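You operate a simulated robot arm through the tools that you are given. There is no shell and no other tool.

You are at the controls of a simulated robot arm. One attempt, no reset.

## Task
Pile the two spilt stacks back on the white stack and square them with the base's two sliders.
Fine: blue, then green on top; the sliders end out again.

The check looks at the end state, three seconds after you hand in, the way a careful person would. Anything else that was tipped, shoved, dropped, spilled or broken makes it a failure.

## Robot
A 7-joint arm with a two-finger parallel gripper, fixed in place. Base frame: the origin is at the foot of the arm, x ahead of it, y to its left, z up; the work surface is at about z = 822. Lengths are in mm, angles in rad, forces in N, time in s.
Its first joint turns from -2.601 to 2.601 rad. Payload 3.43 kg.
Tool frame: the origin (TCP) lies between the finger pads and is the grasp point; the fingertips stand 30 mm ahead of it; z points along the fingers, y is the line along which they close. The gripper opens to 94 mm. The fingers are 28 mm wide and 10 mm thick; the gripper's body (50 by 96 mm) begins 55 mm behind the TCP.
Orientation is that of the tool frame in the base frame, as a unit quaternion [w, x, y, z]. With the fingers straight down and closing along the base's y, the tool's x points along the base's -x, its y along +y and its z along -z.

## Interface
- The arm moves only by the tool nudge_tool. Its argument "steps" is a list of rows, each a list of 3 entries, a list of its own where there are three numbers: the finger opening in cm, from 0 to 9.4, then the shift along the tool's x, y, z in units of 400 mm (1.0 is 400 mm), then the turn, a rotation vector about the tool's x, y, z in units of 180 degrees (1.0 is 180 degrees). In form: [[grip, [dx, dy, dz], [ax, ay, az]], ...]. A call has 1 to 20 rows; each row is the pose to reach, as a shift and turn from the pose commanded when the call began, along the tool's axes at that moment. A call with a number of a shift or a turn outside -1 to 1 is refused whole. A row lasts 0.2 s, in which the tool goes at most 50 mm and 0.15 rad; a call with a longer step from one row to the next is refused whole, and so is a gripper value outside its range. Where a pose cannot be reached the arm comes as near as it can. A force on the tool above 40 N (or 10 N above the force at the start of the call, whichever is more), or a blocked arm, ends the call early, and 0.2 s more pass. Each finger travels about 45 mm/s and halts on what it meets, pressing with about 32 N; the grip force reading is that of the motor and also rises with nothing between the fingers. The clock runs only during rows and for 0.2 s after the last one: add rows that repeat a pose to give the fingers time. The reply holds the time, the measured pose of the TCP, the force on the tool along the base axes, the opening and the grip force, in the units named above and with some noise, with the torque about the TCP (base axes, N m) and any sound that the robot's microphone picked up.
- Cameras (640 x 400 px; columns grow to the right, rows downward): "scene" is fixed at [50, 499.5, 1393.8]; the picture's right is [0.43, -0.90, 0.00], its down [-0.69, -0.32, -0.65] and it looks along [0.59, 0.28, -0.76] (base axes); focal length 325 px, centre (320, 200). "wrist" rides on the gripper at [76, 14, -102] in the tool frame; the picture's right is [-0.18, 0.98, 0.00], its down [-0.75, -0.14, -0.64] and it looks along [-0.63, -0.12, 0.77] (tool axes); focal length 243 px, centre (320, 200). There is no depth. A picture from a camera that has moved, and an enlarged one, comes with that camera's place and axes in the base frame and with its lens.
- snapshot(camera): a new picture of that camera. No time passes.
- inspect(camera, box): a new picture of the part [left, top, right, bottom] of that camera's present view, enlarged. No time passes.
- close_job(): hands the job in; it is judged then, once.

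Places have to be worked out from the pictures, the camera data and where the tool is seen. Open the gripper and draw the arm clear of the work before you hand the job in, unless the task says otherwise.

The tools are called as a command line: name --argument value ..., lists and objects as JSON in quotes. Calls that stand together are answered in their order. nudge_tool: Moves the arm, as the interface text tells. Its arguments: {"type":"object","properties":{"steps":{"type":"array"}},"required":["steps"]} The other tools are called the same way: snapshot (camera) takes a picture; inspect (camera, box) takes an enlarged picture of a part of a camera's view; close_job () hands the job in.

At the start:

```text
time_s: 0.0
tcp_pos: [383.8, 721.5, 1090.5]
tcp_rot: [0.0, -0.001, 1.0, 0.0]
force: [-0.6, -0.7, -0.2]
torque: [0.0, 0.0, 0.0]
opening: 94.0
gripper_force: 0.0
```

scene: 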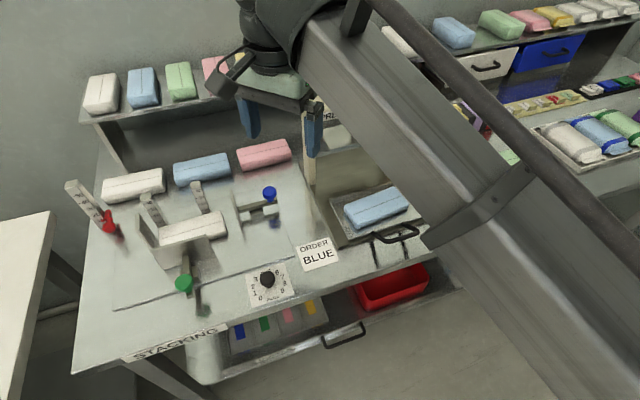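
wrist: 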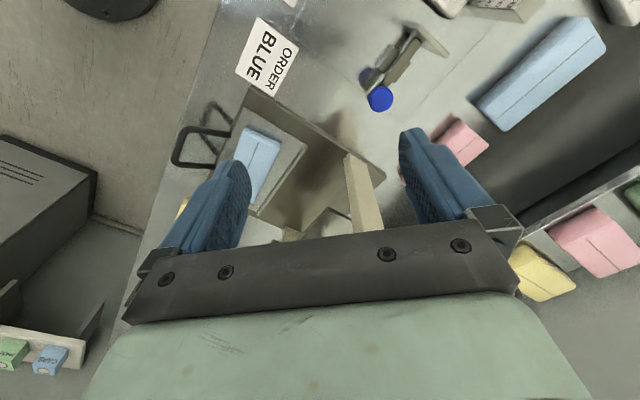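

I begin by looking closely at the scene before moving anything: the white stack in the base, the two sliders (green and blue knobs), the spilt stacks.

inspect --camera "scene" --box '[60, 120, 300, 320]'

inspect --camera "scene" --box '[220, 120, 460, 320]'

inspect --camera "scene" --box '[70, 40, 350, 180]'

inspect --camera "wrist" --box '[160, 0, 640, 300]'

```text
2.00 times, centred on (180, 220) of scene
camera zoom: at [50.0, 499.5, 1393.8], right [0.43, -0.9, 0.0], down [-0.69, -0.32, -0.65], along [0.59, 0.28, -0.76], focal length 651 px, centre (600, 160)
```

zoom: 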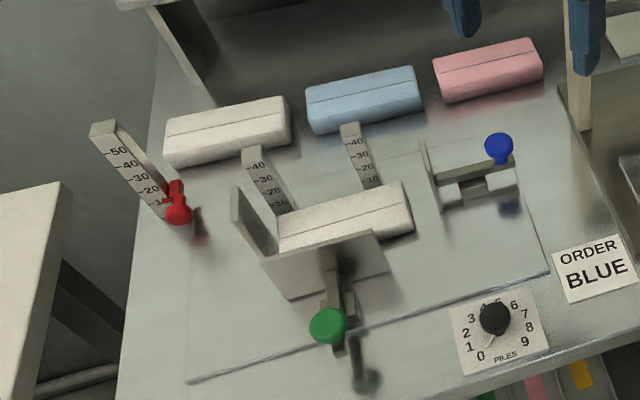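

```text
2.00 times, centred on (340, 220) of scene
camera zoom: at [50.0, 499.5, 1393.8], right [0.43, -0.9, 0.0], down [-0.69, -0.32, -0.65], along [0.59, 0.28, -0.76], focal length 651 px, centre (280, 160)
```

zoom: 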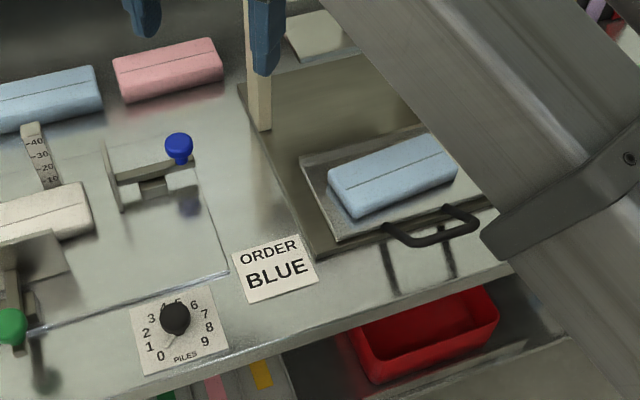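

```text
2.29 times, centred on (210, 110) of scene
camera zoom: at [50.0, 499.5, 1393.8], right [0.43, -0.9, 0.0], down [-0.69, -0.32, -0.65], along [0.59, 0.28, -0.76], focal length 744 px, centre (571, 406)
```

zoom: 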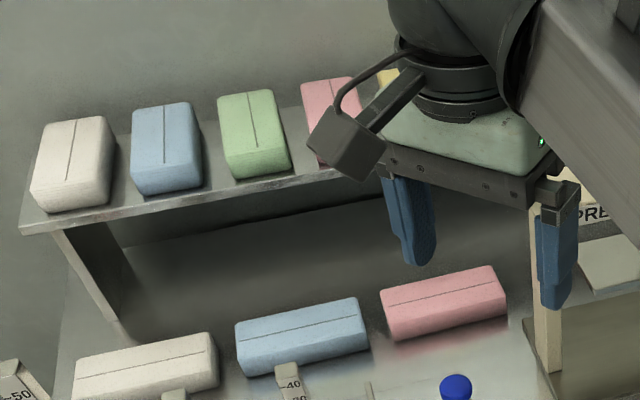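

```text
1.33 times, centred on (400, 150) of wrist
camera zoom: at [307.6, 735.1, 1193.4], right [0.18, 0.98, 0.0], down [0.75, -0.14, 0.64], along [0.63, -0.12, -0.77], focal length 324 px, centre (213, 267)
```

zoom: 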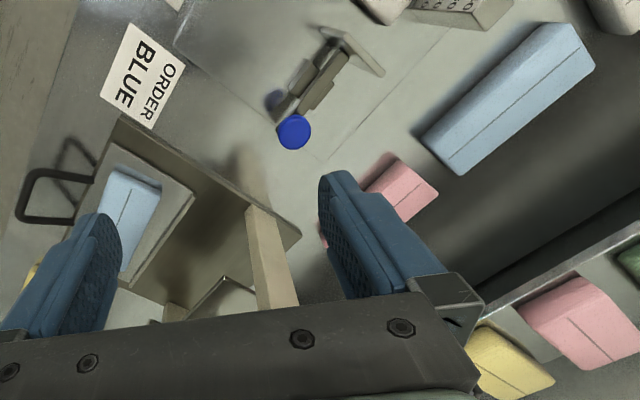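

inspect --camera "scene" --box '[380, 0, 640, 180]'

inspect --camera "scene" --box '[160, 240, 480, 400]'

inspect --camera "wrist" --box '[0, 60, 400, 400]'

inspect --camera "scene" --box '[110, 170, 230, 290]'

```text
2.22 times, centred on (510, 90) of scene
camera zoom: at [50.0, 499.5, 1393.8], right [0.43, -0.9, 0.0], down [-0.69, -0.32, -0.65], along [0.59, 0.28, -0.76], focal length 723 px, centre (-102, 444)
```

zoom: 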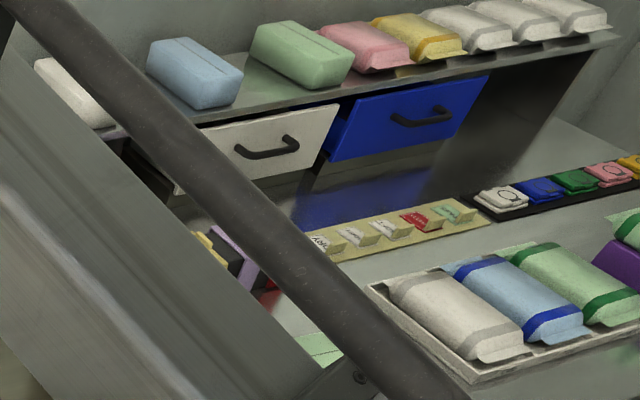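

```text
2.00 times, centred on (320, 320) of scene
camera zoom: at [50.0, 499.5, 1393.8], right [0.43, -0.9, 0.0], down [-0.69, -0.32, -0.65], along [0.59, 0.28, -0.76], focal length 651 px, centre (320, -40)
```

zoom: 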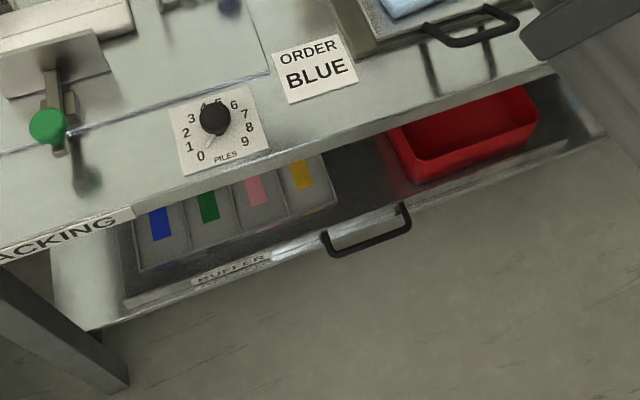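

```text
1.18 times, centred on (200, 230) of wrist
camera zoom: at [307.6, 735.1, 1193.4], right [0.18, 0.98, 0.0], down [0.75, -0.14, 0.64], along [0.63, -0.12, -0.77], focal length 285 px, centre (461, 165)
```

zoom: 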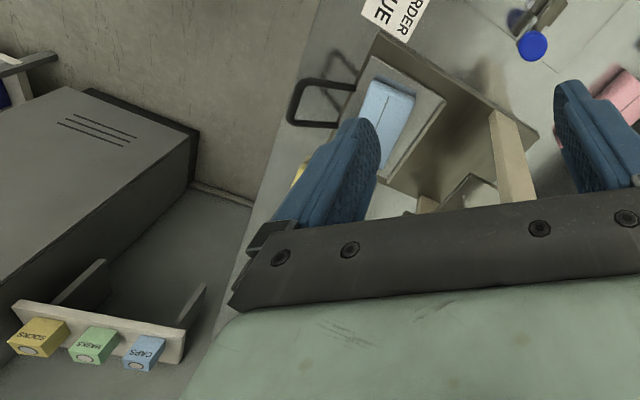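

```text
3.33 times, centred on (170, 230) of scene
camera zoom: at [50.0, 499.5, 1393.8], right [0.43, -0.9, 0.0], down [-0.69, -0.32, -0.65], along [0.59, 0.28, -0.76], focal length 1084 px, centre (820, 100)
```

zoom: 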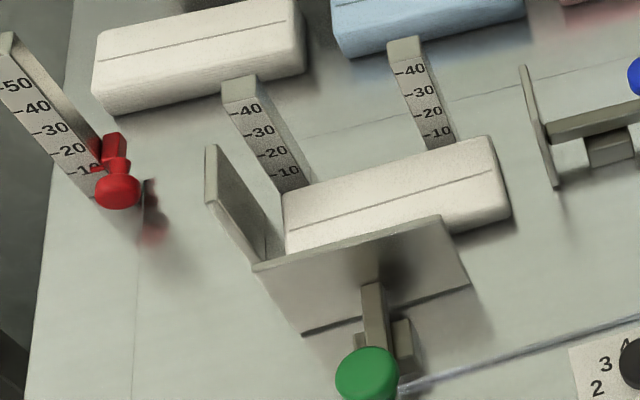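

The stacks behind the base are out of reach. A blue stack lies on a tray near (493, 577), and something green is partly hidden under the arm near scene pixel (500,155). I'll raise the tool, then bring it in, so I can see what the arm is hiding.

nudge_tool --steps '[[9.4, [0, 0, -0.1], [0, 0, 0]], [9.4, [0, 0, -0.2], [0, 0, 0]], [9.4, [0, 0, -0.3], [0, 0, 0]], [9.4, [0, -0.1, -0.3], [0, 0, 0]], [9.4, [0, -0.2, -0.3], [0, 0, 0]], [9.4, [0, -0.3, -0.3], [0, 0, 0]], [9.4, [0, -0.4, -0.3], [0, 0, 0]], [9.4, [0, -0.5, -0.3], [0, 0, 0]], [9.4, [0, -0.5, -0.3], [0, 0, 0]]]'

```text
time_s: 2.0
tcp_pos: [406.5, 548.4, 1151.5]
tcp_rot: [0.018, -0.001, 0.999, 0.026]
force: [-1.0, 0.2, 0.3]
torque: [0.03, -0.01, -0.01]
opening: 93.8
gripper_force: 0.1
out of reach, approached as far as the arm can: row 3, 4, 5, 6, 7, 8, 9
```

The pose stopped short at z≈1151, which is a reach limit. I'll look at both cameras from here.

snapshot --camera "scene"

snapshot --camera "wrist"

```text
taken
```

scene: 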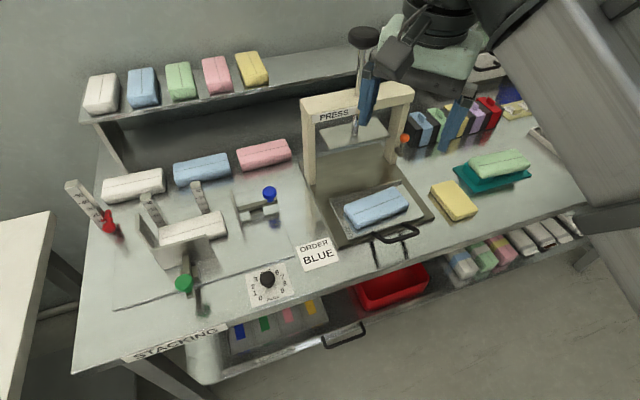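

```text
taken
camera wrist: at [325.7, 556.1, 1253.2], right [0.18, 0.98, 0.06], down [0.73, -0.18, 0.66], along [0.66, -0.08, -0.75], focal length 243 px, centre (320, 200)
```

wrist: 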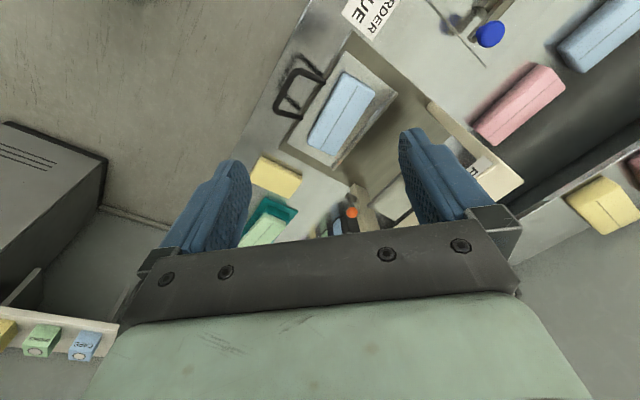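

Now I can see the press, the blue stack on its tray, a yellow block and a green stack on a teal tray. I'll enlarge these.

inspect --camera "scene" --box '[400, 90, 600, 230]'

inspect --camera "scene" --box '[290, 80, 450, 250]'

inspect --camera "scene" --box '[400, 190, 640, 330]'

inspect --camera "wrist" --box '[200, 40, 520, 260]'

inspect --camera "scene" --box '[80, 120, 310, 330]'

```text
2.86 times, centred on (500, 160) of scene
camera zoom: at [50.0, 499.5, 1393.8], right [0.43, -0.9, 0.0], down [-0.69, -0.32, -0.65], along [0.59, 0.28, -0.76], focal length 930 px, centre (-194, 314)
```

zoom: 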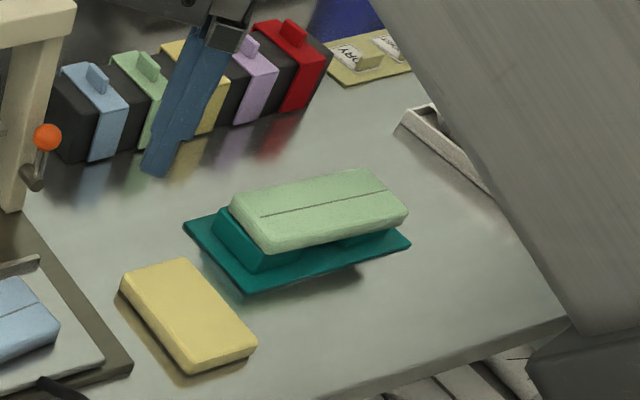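

```text
2.35 times, centred on (370, 165) of scene
camera zoom: at [50.0, 499.5, 1393.8], right [0.43, -0.9, 0.0], down [-0.69, -0.32, -0.65], along [0.59, 0.28, -0.76], focal length 766 px, centre (202, 282)
```

zoom: 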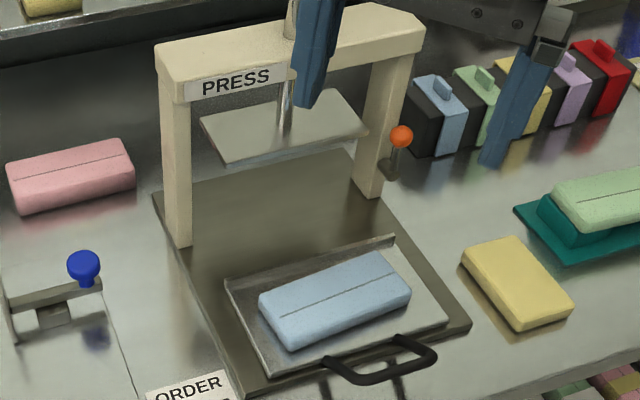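

```text
2.67 times, centred on (520, 260) of scene
camera zoom: at [50.0, 499.5, 1393.8], right [0.43, -0.9, 0.0], down [-0.69, -0.32, -0.65], along [0.59, 0.28, -0.76], focal length 868 px, centre (-213, 40)
```

zoom: 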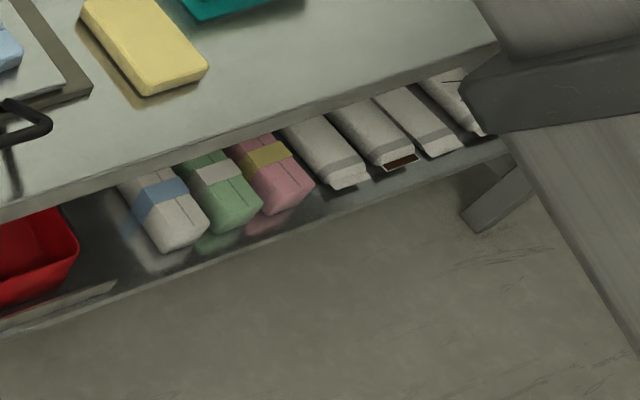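

```text
1.82 times, centred on (360, 150) of wrist
camera zoom: at [325.7, 556.1, 1253.2], right [0.18, 0.98, 0.06], down [0.73, -0.18, 0.66], along [0.66, -0.08, -0.75], focal length 441 px, centre (247, 291)
```

zoom: 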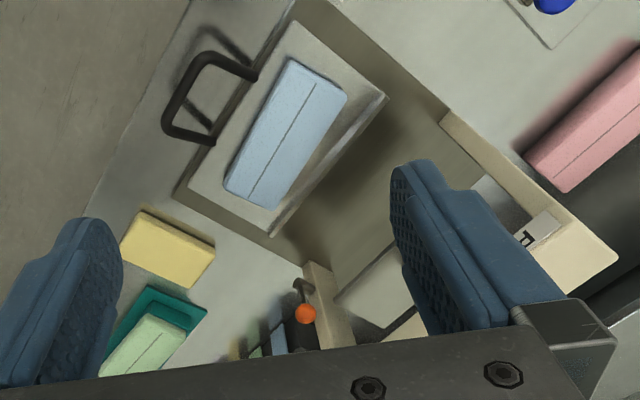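

```text
1.90 times, centred on (195, 225) of scene
camera zoom: at [50.0, 499.5, 1393.8], right [0.43, -0.9, 0.0], down [-0.69, -0.32, -0.65], along [0.59, 0.28, -0.76], focal length 620 px, centre (558, 152)
```

zoom: 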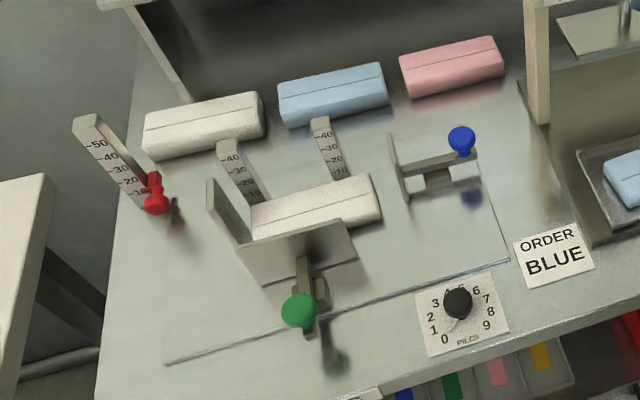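

The reachable spilt stacks look to be the blue one on the press tray and the green one on the teal tray. Before anything else I'll come down a little to find out what the commanded pose is after that clamped move.

nudge_tool --steps '[[9.4, [0, 0, 0.1], [0, 0, 0]], [9.4, [0, 0, 0.15], [0, 0, 0]], [9.4, [0, 0, 0.15], [0, 0, 0]]]'

```text
time_s: 2.8
tcp_pos: [405.2, 551.9, 1091.7]
tcp_rot: [0.017, 0.0, 1.0, 0.026]
force: [0.0, 0.0, 0.1]
torque: [0.05, -0.02, -0.01]
opening: 94.1
gripper_force: 0.0
```

The commanded pose follows the pose reached, so shifts are relative to where the arm actually is. Next I'll turn the tool by +90° in yaw and move to about (300, 620, 1090), so the wrist camera looks along +y at the base.

nudge_tool --steps '[[9.4, [0.022, 0.014, 0], [0.0004, 0.0018, -0.0416]], [9.4, [0.044, 0.028, 0], [0.0008, 0.0036, -0.0833]], [9.4, [0.066, 0.042, 0], [0.0011, 0.0054, -0.1249]], [9.4, [0.088, 0.057, 0], [0.0015, 0.0072, -0.1665]], [9.4, [0.109, 0.071, 0], [0.0019, 0.009, -0.2081]], [9.4, [0.131, 0.085, 0], [0.0023, 0.0108, -0.2498]], [9.4, [0.153, 0.099, 0], [0.0026, 0.0125, -0.2914]], [9.4, [0.175, 0.113, 0], [0.003, 0.0143, -0.333]], [9.4, [0.197, 0.127, 0], [0.0034, 0.0161, -0.3746]], [9.4, [0.219, 0.142, 0], [0.0038, 0.0179, -0.4163]], [9.4, [0.241, 0.156, 0], [0.0041, 0.0197, -0.4579]], [9.4, [0.2625, 0.17, 0], [0.0045, 0.0215, -0.4995]], [9.4, [0.2625, 0.17, 0], [0.0045, 0.0215, -0.4995]]]'

snapshot --camera "wrist"

snapshot --camera "scene"

```text
time_s: 5.6
tcp_pos: [300.4, 619.7, 1092.6]
tcp_rot: [0.001, 0.707, -0.707, 0.0]
force: [-0.3, 0.7, -0.2]
torque: [0.0, 0.0, -0.02]
opening: 94.0
gripper_force: 0.1
```

```text
taken
camera wrist: at [285.5, 544.2, 1195.4], right [-0.98, 0.18, 0.0], down [0.14, 0.75, 0.64], along [0.12, 0.63, -0.77], focal length 243 px, centre (320, 200)
```

wrist: 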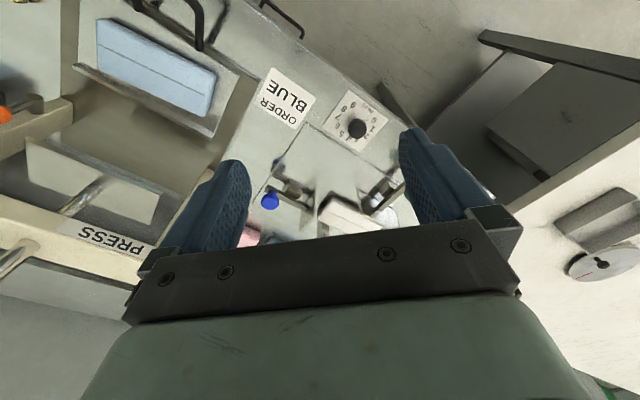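

```text
taken
```

scene: 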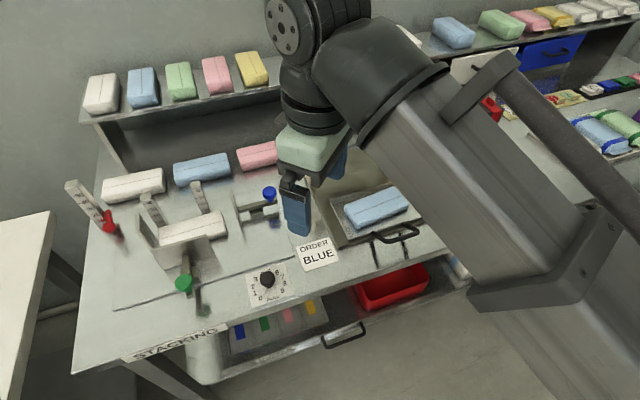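

The base sits under the gripper bar in this view. I'll move about 200 mm towards +y so the camera looks down on it, which also tests reach there.

nudge_tool --steps '[[9.4, [-0.1, 0, 0], [0, 0, 0]], [9.4, [-0.2, 0, 0.02], [0, 0, 0]], [9.4, [-0.3, 0, 0.04], [0, 0, 0]], [9.4, [-0.4, 0, 0.06], [0, 0, 0]], [9.4, [-0.5, 0, 0.08], [0, 0, 0]], [9.4, [-0.5, 0, 0.08], [0, 0, 0]]]'

snapshot --camera "wrist"

snapshot --camera "scene"

```text
time_s: 7.0
tcp_pos: [301.4, 820.9, 1058.1]
tcp_rot: [0.0, -0.706, 0.708, 0.001]
force: [-0.9, -0.3, -0.2]
torque: [0.0, 0.03, 0.02]
opening: 94.0
gripper_force: 0.0
```

```text
taken
camera wrist: at [286.0, 745.2, 1162.6], right [-0.98, 0.18, 0.0], down [0.14, 0.75, 0.64], along [0.12, 0.63, -0.77], focal length 243 px, centre (320, 200)
```

wrist: 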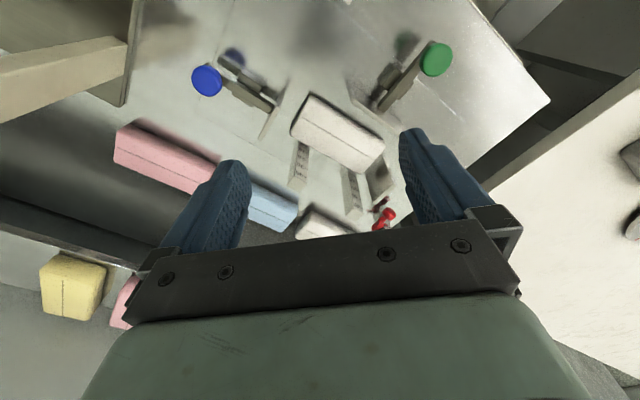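

```text
taken
```

scene: 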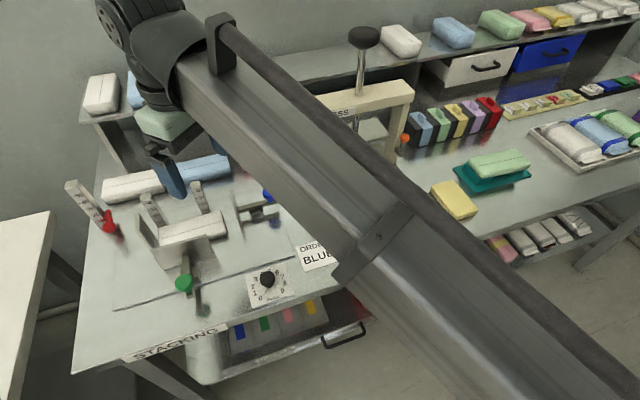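

Reach here is fine at z≈1058, and the base is well in view. I'll enlarge both views.

inspect --camera "wrist" --box '[180, 20, 500, 240]'

inspect --camera "wrist" --box '[250, 70, 430, 190]'

inspect --camera "scene" --box '[400, 120, 580, 250]'

inspect --camera "scene" --box '[60, 150, 300, 310]'

```text
1.82 times, centred on (340, 130) of wrist
camera zoom: at [286.0, 745.2, 1162.6], right [-0.98, 0.18, 0.0], down [0.14, 0.75, 0.64], along [0.12, 0.63, -0.77], focal length 441 px, centre (284, 327)
```

zoom: 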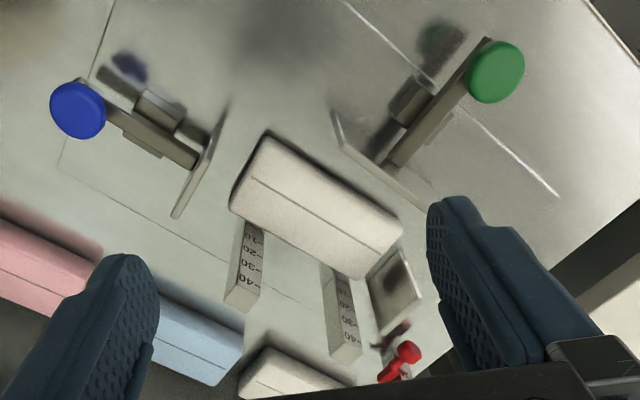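

```text
3.33 times, centred on (340, 130) of wrist
camera zoom: at [286.0, 745.2, 1162.6], right [-0.98, 0.18, 0.0], down [0.14, 0.75, 0.64], along [0.12, 0.63, -0.77], focal length 809 px, centre (253, 433)
```

zoom: 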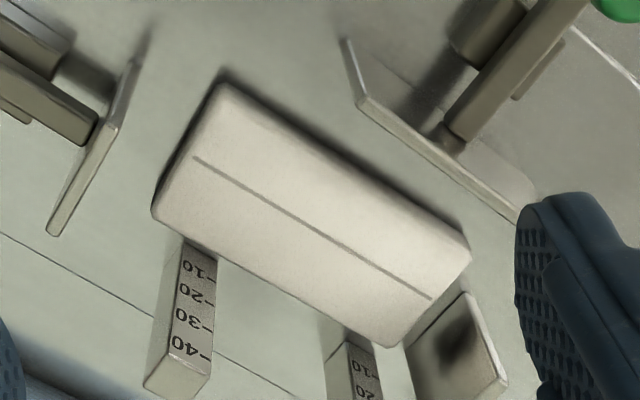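

```text
3.08 times, centred on (490, 185) of scene
camera zoom: at [50.0, 499.5, 1393.8], right [0.43, -0.9, 0.0], down [-0.69, -0.32, -0.65], along [0.59, 0.28, -0.76], focal length 1001 px, centre (-203, 246)
```

zoom: 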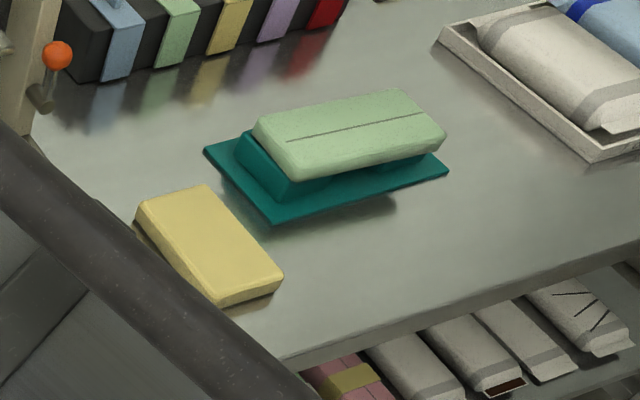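

```text
2.50 times, centred on (180, 230) of scene
camera zoom: at [50.0, 499.5, 1393.8], right [0.43, -0.9, 0.0], down [-0.69, -0.32, -0.65], along [0.59, 0.28, -0.76], focal length 813 px, centre (670, 125)
```

zoom: 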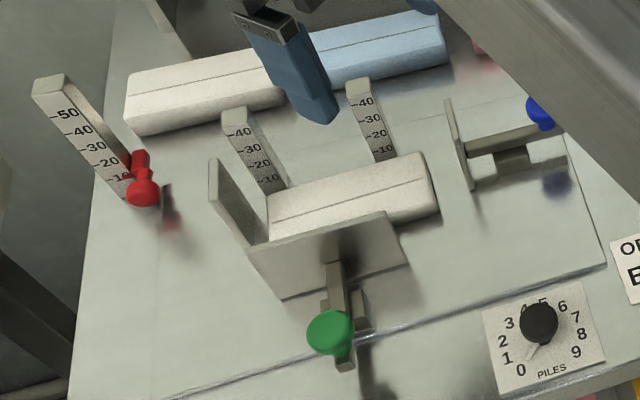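

The triangulation puts the parts as follows, with s along the bench to the right and d into the bench:

| Part | Position |
|---|---|
| White stack | centre at about s=-430, d=836, top near z=845 |
| Rulers | front face at about d=885, tops at z≈917 |
| Left fence | s≈-517 |
| Green plate | d≈780 |
| Blue plate | s≈-341 |
| Knob tops | z≈883 |

Next I'll test reach over the base with the tool's y across the stack (yaw +135°) at z≈1000.

nudge_tool --steps '[[9.4, [-0.035, 0.008, 0.024], [0, 0, -0.042]], [9.4, [-0.07, 0.016, 0.048], [0, 0, -0.084]], [9.4, [-0.105, 0.024, 0.072], [0, 0, -0.125]], [9.4, [-0.14, 0.031, 0.097], [0, 0, -0.167]], [9.4, [-0.175, 0.039, 0.121], [0, 0, -0.209]], [9.4, [-0.21, 0.0465, 0.145], [0, 0, -0.25]], [9.4, [-0.21, 0.0465, 0.145], [0, 0, -0.25]]]'

snapshot --camera "wrist"

snapshot --camera "scene"

```text
time_s: 8.6
tcp_pos: [281.2, 904.9, 1002.2]
tcp_rot: [-0.001, 0.924, -0.383, 0.001]
force: [0.0, -0.7, 1.0]
torque: [0.0, -0.02, -0.03]
opening: 94.2
gripper_force: 0.1
```

```text
taken
camera wrist: at [325.3, 840.9, 1105.2], right [-0.82, -0.57, 0.0], down [-0.43, 0.63, 0.64], along [-0.36, 0.53, -0.77], focal length 243 px, centre (320, 200)
```

wrist: 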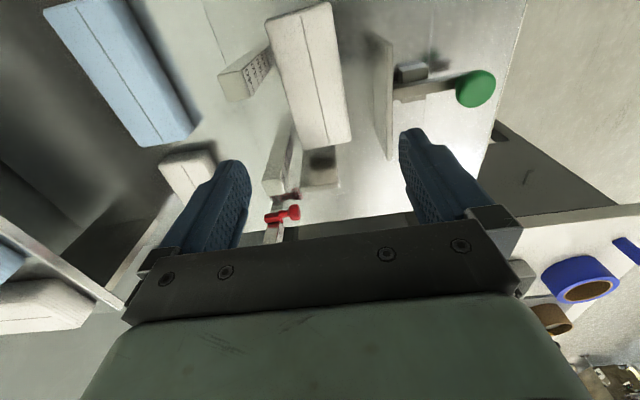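

```text
taken
```

scene: 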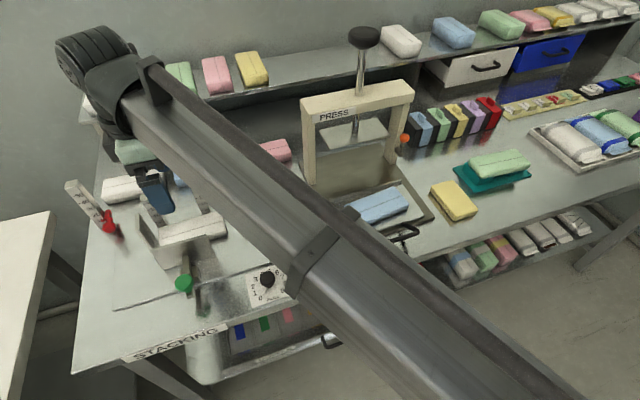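

Reach is fine here with yaw +135°. I'll enlarge the wrist view to refine the positions of the fence, rulers and green slider.

inspect --camera "wrist" --box '[210, 0, 500, 180]'

inspect --camera "wrist" --box '[220, 120, 420, 245]'

```text
2.21 times, centred on (355, 90) of wrist
camera zoom: at [325.3, 840.9, 1105.2], right [-0.82, -0.57, 0.0], down [-0.43, 0.63, 0.64], along [-0.36, 0.53, -0.77], focal length 535 px, centre (243, 443)
```

zoom: 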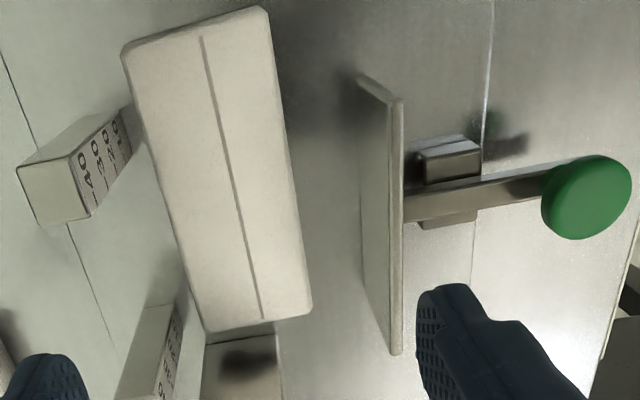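

```text
3.20 times, centred on (320, 182) of wrist
camera zoom: at [325.3, 840.9, 1105.2], right [-0.82, -0.57, 0.0], down [-0.43, 0.63, 0.64], along [-0.36, 0.53, -0.77], focal length 776 px, centre (320, 256)
```

zoom: 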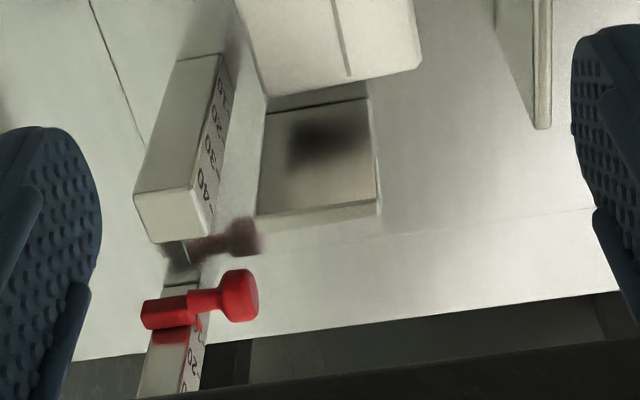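

The geometry is consistent: stacks are about 124 × 56 × 20 mm, the squared corner is at s≈-516 and d≈885, and the gap between the rulers is centred at s≈-450. Now I'll go over the blue stack on the press tray (s≈-60, d≈750), swinging forward of the press frame.

nudge_tool --steps '[[9.4, [0.06, 0.06, -0.02], [0, 0, 0]], [9.4, [0.14, 0.13, -0.05], [0, 0, 0]], [9.4, [0.23, 0.2, -0.05], [0, 0, 0]], [9.4, [0.33, 0.2218, -0.05], [0, 0, 0]], [9.4, [0.43, 0.2218, -0.05], [0, 0, 0]], [9.4, [0.54, 0.2218, -0.05], [0, 0, 0]], [9.4, [0.65, 0.2218, -0.05], [0, 0, 0]], [9.4, [0.76, 0.2218, -0.05], [0, 0, 0]], [9.4, [0.86, 0.2218, -0.05], [0, 0, 0]], [9.4, [0.9525, 0.2218, -0.05], [0, 0, 0]], [9.4, [0.9525, 0.2218, -0.05], [0, 0, 0]]]'

snapshot --camera "wrist"

snapshot --camera "scene"

```text
time_s: 11.0
tcp_pos: [486.8, 573.1, 1020.0]
tcp_rot: [0.0, 0.924, -0.383, -0.001]
force: [1.4, 0.5, -0.4]
torque: [0.0, 0.04, -0.02]
opening: 93.9
gripper_force: 0.1
```

```text
taken
camera wrist: at [530.5, 508.8, 1123.8], right [-0.83, -0.56, 0.0], down [-0.43, 0.63, 0.64], along [-0.36, 0.53, -0.77], focal length 243 px, centre (320, 200)
```

wrist: 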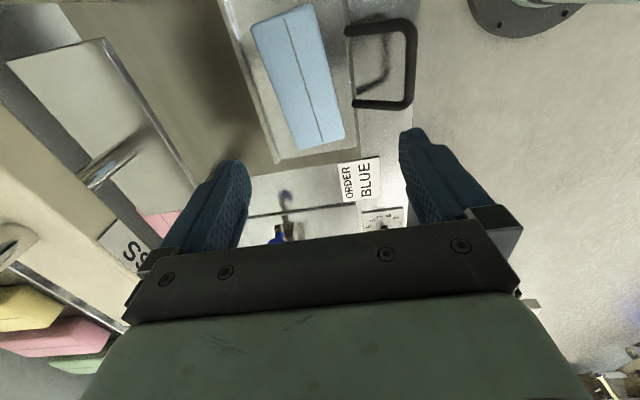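

```text
taken
```

scene: 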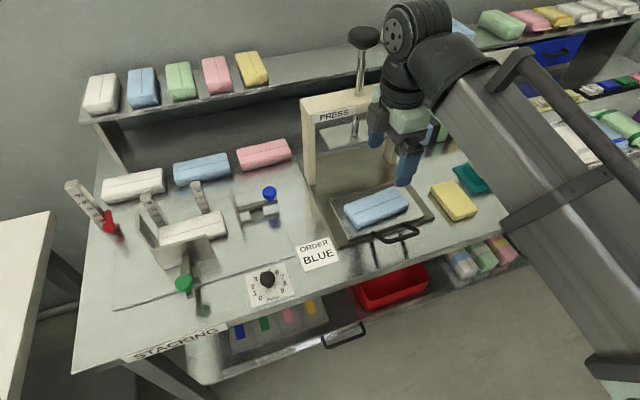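

The blue stack is in full view below and ahead. I'll enlarge it to work out its centre, yaw and height.

inspect --camera "wrist" --box '[220, 0, 430, 170]'

inspect --camera "scene" --box '[310, 170, 450, 260]'

```text
2.35 times, centred on (325, 85) of wrist
camera zoom: at [530.5, 508.8, 1123.8], right [-0.83, -0.56, 0.0], down [-0.43, 0.63, 0.64], along [-0.36, 0.53, -0.77], focal length 571 px, centre (308, 471)
```

zoom: 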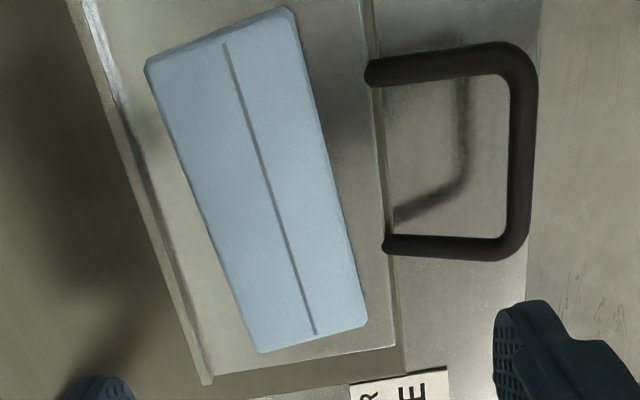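

```text
4.44 times, centred on (380, 215) of scene
camera zoom: at [50.0, 499.5, 1393.8], right [0.43, -0.9, 0.0], down [-0.69, -0.32, -0.65], along [0.59, 0.28, -0.76], focal length 1446 px, centre (53, 133)
```

zoom: 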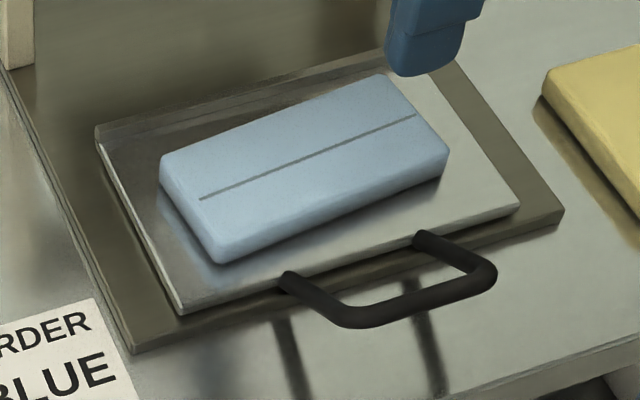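

Blue's centre comes out at about s=-54, d=763, with its top at z≈860, its floor at z≈839 and a long axis skewed +6.4°. I'll align yaw and position and come down to z≈915 with 72 mm opening, then check.

nudge_tool --steps '[[7.2, [0.006, -0.012, 0.05], [0, 0, -0.012]], [7.2, [0.012, -0.024, 0.1], [0, 0, -0.024]], [7.2, [0.0175, -0.0343, 0.16], [0, 0, -0.0356]], [7.2, [0.0175, -0.0343, 0.22], [0, 0, -0.0356]], [7.2, [0.0175, -0.0343, 0.2625], [0, 0, -0.0356]], [7.2, [0.0175, -0.0343, 0.2625], [0, 0, -0.0356]]]'

snapshot --camera "wrist"

inspect --camera "scene" --box '[290, 130, 470, 260]'

```text
time_s: 12.4
tcp_pos: [502.5, 579.2, 914.8]
tcp_rot: [-0.001, 0.944, -0.331, 0.0]
force: [1.0, -0.2, 0.2]
torque: [0.0, 0.04, 0.02]
opening: 72.0
gripper_force: 0.0
```

```text
taken
camera wrist: at [552.6, 520.1, 1018.6], right [-0.76, -0.65, 0.0], down [-0.5, 0.58, 0.64], along [-0.42, 0.49, -0.77], focal length 243 px, centre (320, 200)
```

wrist: 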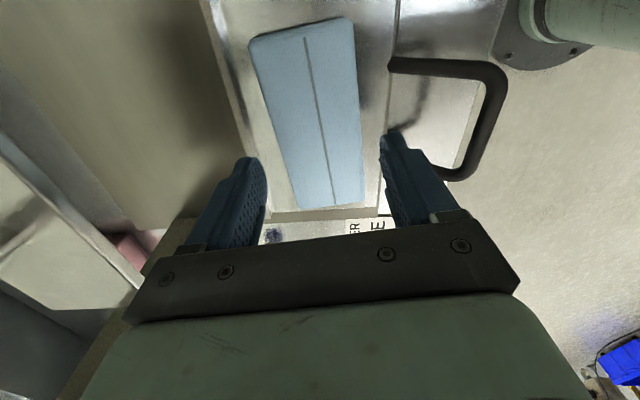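

```text
3.08 times, centred on (380, 195) of scene
camera zoom: at [50.0, 499.5, 1393.8], right [0.43, -0.9, 0.0], down [-0.69, -0.32, -0.65], along [0.59, 0.28, -0.76], focal length 1001 px, centre (135, 215)
```

zoom: 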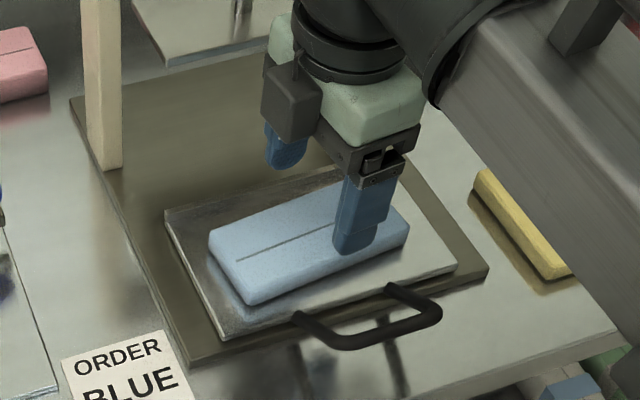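

In the tool frame the stack spans y from -26.9 to +26.0, so it is centred between the fingers and parallel to them. I'll descend to TCP z≈875 (fingertips ≈845) and take a look before closing.

nudge_tool --steps '[[7.2, [0, 0, 0.03], [0, 0, 0]], [7.2, [0, 0, 0.06], [0, 0, 0]], [7.2, [0, 0, 0.085], [0, 0, 0]], [7.2, [0, 0, 0.1], [0, 0, 0]], [7.2, [0, 0, 0.1], [0, 0, 0]]]'

snapshot --camera "wrist"

inspect --camera "scene" --box '[310, 150, 450, 260]'

```text
time_s: 13.6
tcp_pos: [503.1, 578.4, 877.6]
tcp_rot: [0.0, 0.943, -0.332, 0.0]
force: [1.2, 0.3, 0.0]
torque: [-0.04, 0.02, 0.03]
opening: 72.2
gripper_force: 0.1
```

```text
taken
camera wrist: at [552.9, 519.2, 980.0], right [-0.76, -0.65, 0.0], down [-0.5, 0.58, 0.64], along [-0.42, 0.49, -0.77], focal length 243 px, centre (320, 200)
```

wrist: 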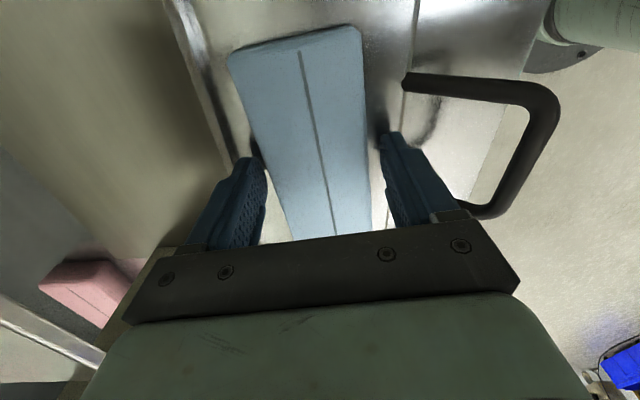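

```text
3.64 times, centred on (380, 205) of scene
camera zoom: at [50.0, 499.5, 1393.8], right [0.43, -0.9, 0.0], down [-0.69, -0.32, -0.65], along [0.59, 0.28, -0.76], focal length 1183 px, centre (102, 182)
```

zoom: 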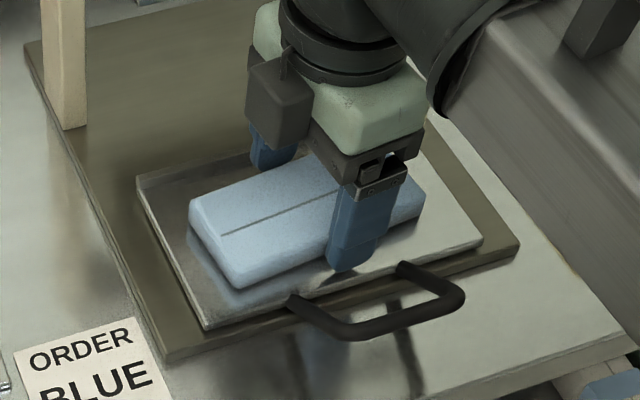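

Fingers straddle the stack with clearance on both sides and no contact force. I'll drop 3 mm more and close.

nudge_tool --steps '[[7.2, [0, 0, 0.0075], [0, 0, 0]], [7.2, [0, 0, 0.0075], [0, 0, 0]], [6.2, [0, 0, 0.0075], [0, 0, 0]], [5.0, [0, 0, 0.0075], [0, 0, 0]], [3.0, [0, 0, 0.0075], [0, 0, 0]], [3.0, [0, 0, 0.0075], [0, 0, 0]], [3.0, [0, 0, 0.0075], [0, 0, 0]]]'

snapshot --camera "wrist"

inspect --camera "scene" --box '[310, 150, 450, 260]'

```text
time_s: 15.2
tcp_pos: [502.8, 578.2, 873.9]
tcp_rot: [0.0, 0.943, -0.331, 0.0]
force: [0.2, 0.0, 1.7]
torque: [-0.02, 0.07, 0.02]
opening: 58.4
gripper_force: 32.0
```

```text
taken
camera wrist: at [553.1, 519.4, 977.2], right [-0.76, -0.65, 0.0], down [-0.5, 0.58, 0.64], along [-0.42, 0.49, -0.77], focal length 243 px, centre (320, 200)
```

wrist: 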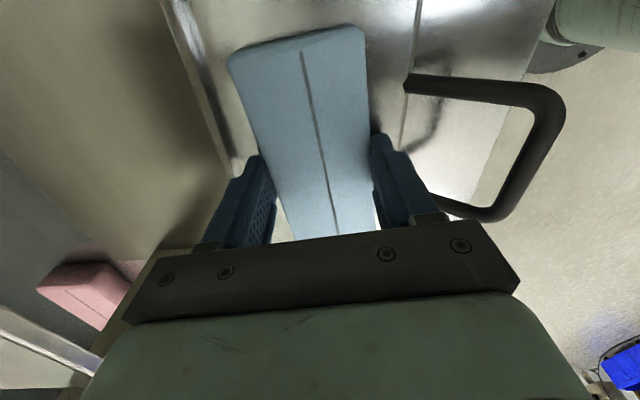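

```text
3.64 times, centred on (380, 205) of scene
camera zoom: at [50.0, 499.5, 1393.8], right [0.43, -0.9, 0.0], down [-0.69, -0.32, -0.65], along [0.59, 0.28, -0.76], focal length 1183 px, centre (102, 182)
```

zoom: 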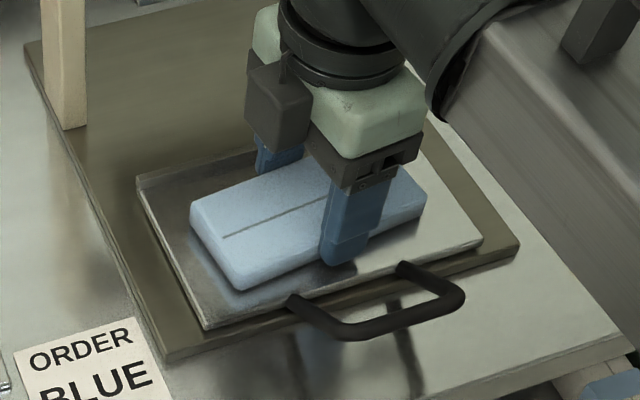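

Grip holds at 58.4 mm with 32 N. I'll lift straight up 40 mm and check that it comes cleanly.

nudge_tool --steps '[[3.0, [0, 0, -0.01], [0, 0, 0]], [3.0, [0, 0, -0.035], [0, 0, 0]], [3.0, [0, 0, -0.07], [0, 0, 0]], [3.0, [0, 0, -0.1], [0, 0, 0]], [3.0, [0, 0, -0.1], [0, 0, 0]]]'

snapshot --camera "wrist"

inspect --camera "scene" --box '[310, 130, 450, 260]'

```text
time_s: 16.4
tcp_pos: [503.4, 578.1, 914.5]
tcp_rot: [0.0, 0.944, -0.331, 0.001]
force: [-0.6, -0.6, -0.5]
torque: [0.0, -0.03, -0.02]
opening: 58.4
gripper_force: 32.2
```

```text
taken
camera wrist: at [553.4, 519.1, 1017.3], right [-0.76, -0.65, 0.0], down [-0.5, 0.58, 0.64], along [-0.42, 0.49, -0.77], focal length 243 px, centre (320, 200)
```

wrist: 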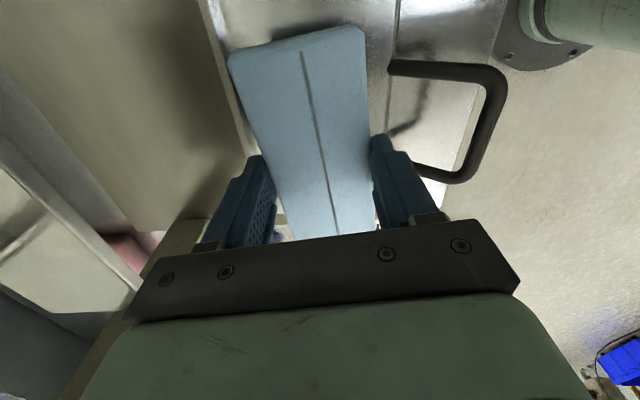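

```text
3.08 times, centred on (380, 195) of scene
camera zoom: at [50.0, 499.5, 1393.8], right [0.43, -0.9, 0.0], down [-0.69, -0.32, -0.65], along [0.59, 0.28, -0.76], focal length 1001 px, centre (135, 215)
```

zoom: 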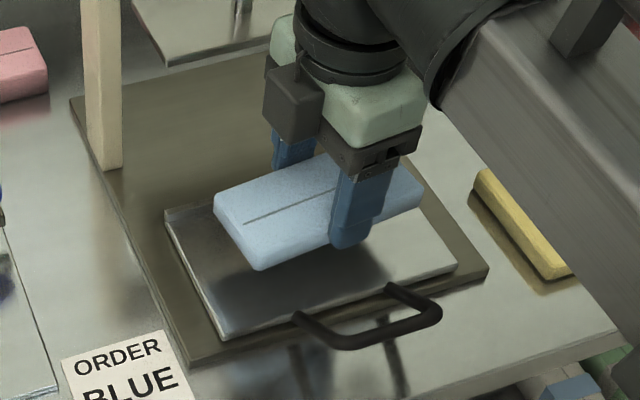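

Blue is held firmly and hangs level. I'll raise it to z≈1000, carry it left in front of the press, then go over the white stack at about s=-436, d=843, turned to the white stack's 3° skew.

nudge_tool --steps '[[3.0, [0, 0, -0.1], [0, 0, 0]], [3.0, [0, 0, -0.2], [0, 0, 0]], [3.0, [-0.08, -0.009, -0.215], [0, 0, 0]], [3.0, [-0.18, -0.02, -0.215], [0, 0, 0]], [3.0, [-0.28, -0.031, -0.215], [0, 0, 0]], [3.0, [-0.38, -0.042, -0.215], [0, 0, 0]], [3.0, [-0.4895, -0.054, -0.215], [0, 0, 0.004]], [3.0, [-0.5778, -0.1031, -0.215], [0, 0, 0.008]], [3.0, [-0.666, -0.1522, -0.215], [0, 0, 0.012]], [3.0, [-0.7543, -0.2013, -0.215], [0, 0, 0.0183]], [3.0, [-0.8425, -0.2504, -0.215], [0, 0, 0.0183]], [3.0, [-0.9308, -0.2995, -0.215], [0, 0, 0.0183]], [3.0, [-0.9308, -0.2995, -0.215], [0, 0, 0.0183]]]'

snapshot --camera "wrist"

inspect --camera "scene" --box '[60, 120, 300, 320]'

```text
time_s: 19.2
tcp_pos: [287.6, 902.6, 999.8]
tcp_rot: [0.0, 0.934, -0.358, 0.0]
force: [-0.1, 0.0, -0.3]
torque: [0.04, -0.02, 0.0]
opening: 58.3
gripper_force: 31.9
```

```text
taken
camera wrist: at [334.7, 841.3, 1103.3], right [-0.79, -0.61, 0.0], down [-0.47, 0.61, 0.64], along [-0.39, 0.51, -0.77], focal length 243 px, centre (320, 200)
```

wrist: 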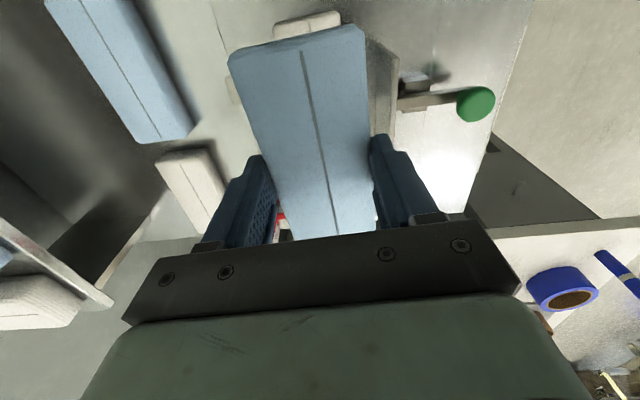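

```text
2.00 times, centred on (180, 220) of scene
camera zoom: at [50.0, 499.5, 1393.8], right [0.43, -0.9, 0.0], down [-0.69, -0.32, -0.65], along [0.59, 0.28, -0.76], focal length 651 px, centre (600, 160)
```

zoom: 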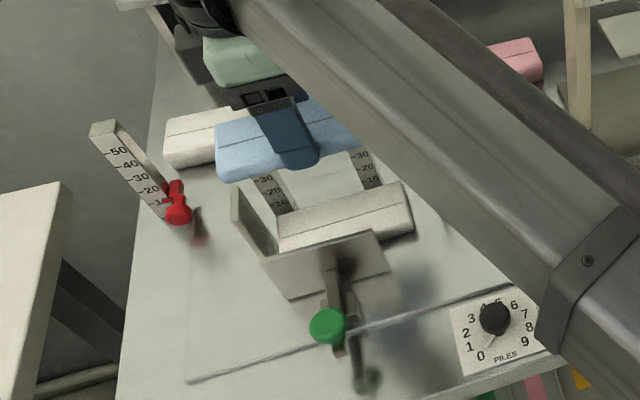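

I'm directly over the white stack (s≈-435, d≈842, yaw 138°). Contact should come at about TCP z=880; I'll descend to z≈892 and look.

nudge_tool --steps '[[3.0, [0, 0, 0.07], [0, 0, 0]], [3.0, [0, 0, 0.14], [0, 0, 0]], [3.0, [0, 0, 0.2], [0, 0, 0]], [3.0, [0, 0, 0.24], [0, 0, 0]], [3.0, [0, 0, 0.27], [0, 0, 0]], [3.0, [0, 0, 0.27], [0, 0, 0]]]'

snapshot --camera "wrist"

inspect --camera "scene" --box '[90, 150, 270, 300]'

```text
time_s: 20.6
tcp_pos: [288.6, 904.1, 890.9]
tcp_rot: [0.0, 0.934, -0.358, 0.0]
force: [1.2, -0.1, -0.1]
torque: [-0.01, -0.01, 0.0]
opening: 58.3
gripper_force: 32.3
```

```text
taken
camera wrist: at [334.4, 842.4, 994.3], right [-0.79, -0.61, 0.0], down [-0.47, 0.61, 0.64], along [-0.39, 0.51, -0.77], focal length 243 px, centre (320, 200)
```

wrist: 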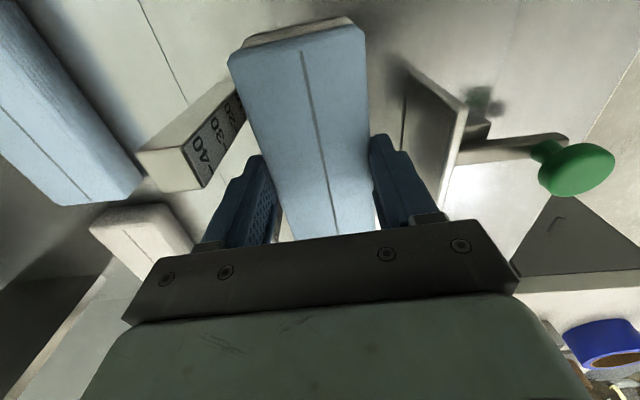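

```text
2.67 times, centred on (180, 225) of scene
camera zoom: at [50.0, 499.5, 1393.8], right [0.43, -0.9, 0.0], down [-0.69, -0.32, -0.65], along [0.59, 0.28, -0.76], focal length 868 px, centre (693, 133)
```

zoom: 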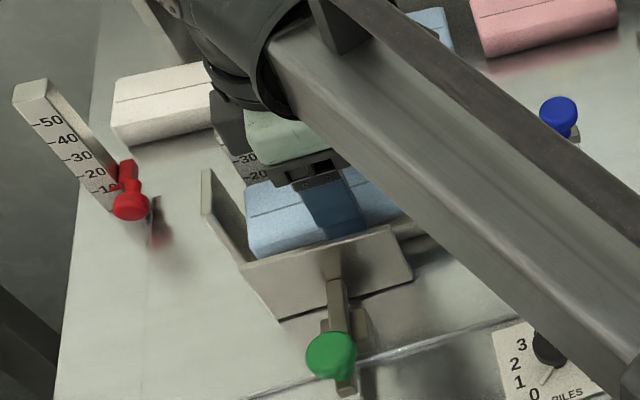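

Everything clears. Now I'll descend slowly in small steps, watching the force for contact.

nudge_tool --steps '[[3.0, [0, 0, 0.006], [0, 0, 0]], [3.0, [0, 0, 0.012], [0, 0, 0]], [3.0, [0, 0, 0.017], [0, 0, 0]], [3.0, [0, 0, 0.017], [0, 0, 0]]]'

```text
time_s: 21.6
tcp_pos: [287.8, 903.5, 884.1]
tcp_rot: [0.0, 0.934, -0.357, 0.0]
force: [-0.3, 0.1, -0.2]
torque: [-0.02, 0.0, -0.01]
opening: 58.4
gripper_force: 31.8
```

No contact yet at z≈884. I'll continue down in 1–1.5 mm steps.

nudge_tool --steps '[[3.0, [0, 0, 0.0035], [0, 0, 0]], [3.0, [0, 0, 0.0035], [0, 0, 0]]]'

nudge_tool --steps '[[3.0, [0, 0, 0.0035], [0, 0, 0]], [3.0, [0, 0, 0.0035], [0, 0, 0]]]'

```text
time_s: 22.2
tcp_pos: [286.8, 903.1, 883.2]
tcp_rot: [0.0, 0.934, -0.357, 0.0]
force: [1.1, -1.1, 0.1]
torque: [-0.01, 0.0, -0.02]
opening: 58.7
gripper_force: 32.3
```

```text
time_s: 22.8
tcp_pos: [287.6, 904.1, 880.8]
tcp_rot: [0.0, 0.934, -0.358, 0.001]
force: [-0.1, 0.2, -0.4]
torque: [-0.04, -0.03, 0.03]
opening: 58.6
gripper_force: 31.9
```

inspect --camera "wrist" --box '[210, 0, 390, 110]'

inspect --camera "scene" --box '[130, 190, 240, 270]'

```text
3.56 times, centred on (300, 55) of wrist
camera zoom: at [334.0, 842.4, 985.1], right [-0.79, -0.61, 0.0], down [-0.47, 0.61, 0.64], along [-0.39, 0.51, -0.77], focal length 863 px, centre (391, 716)
```

zoom: 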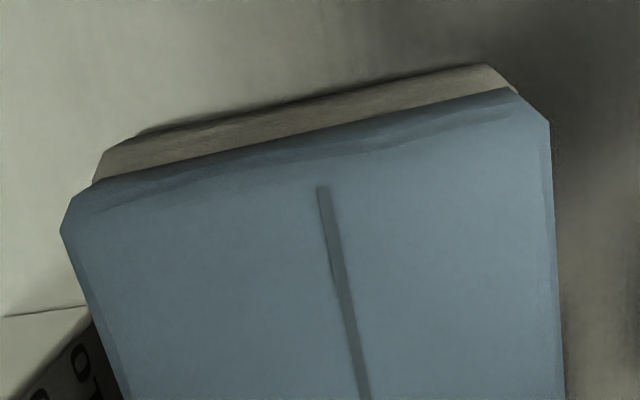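

```text
5.00 times, centred on (185, 230) of scene
camera zoom: at [50.0, 499.5, 1393.8], right [0.43, -0.9, 0.0], down [-0.69, -0.32, -0.65], along [0.59, 0.28, -0.76], focal length 1627 px, centre (995, 50)
```

zoom: 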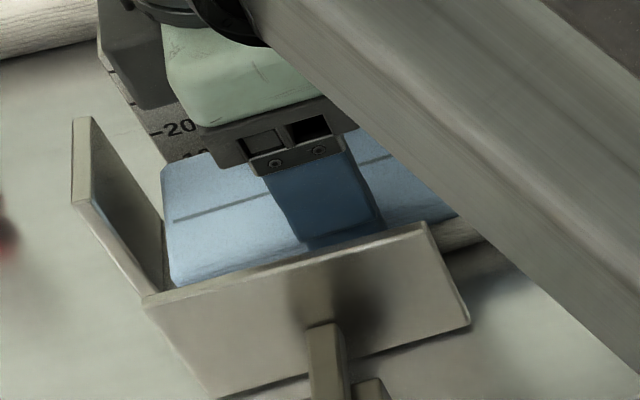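

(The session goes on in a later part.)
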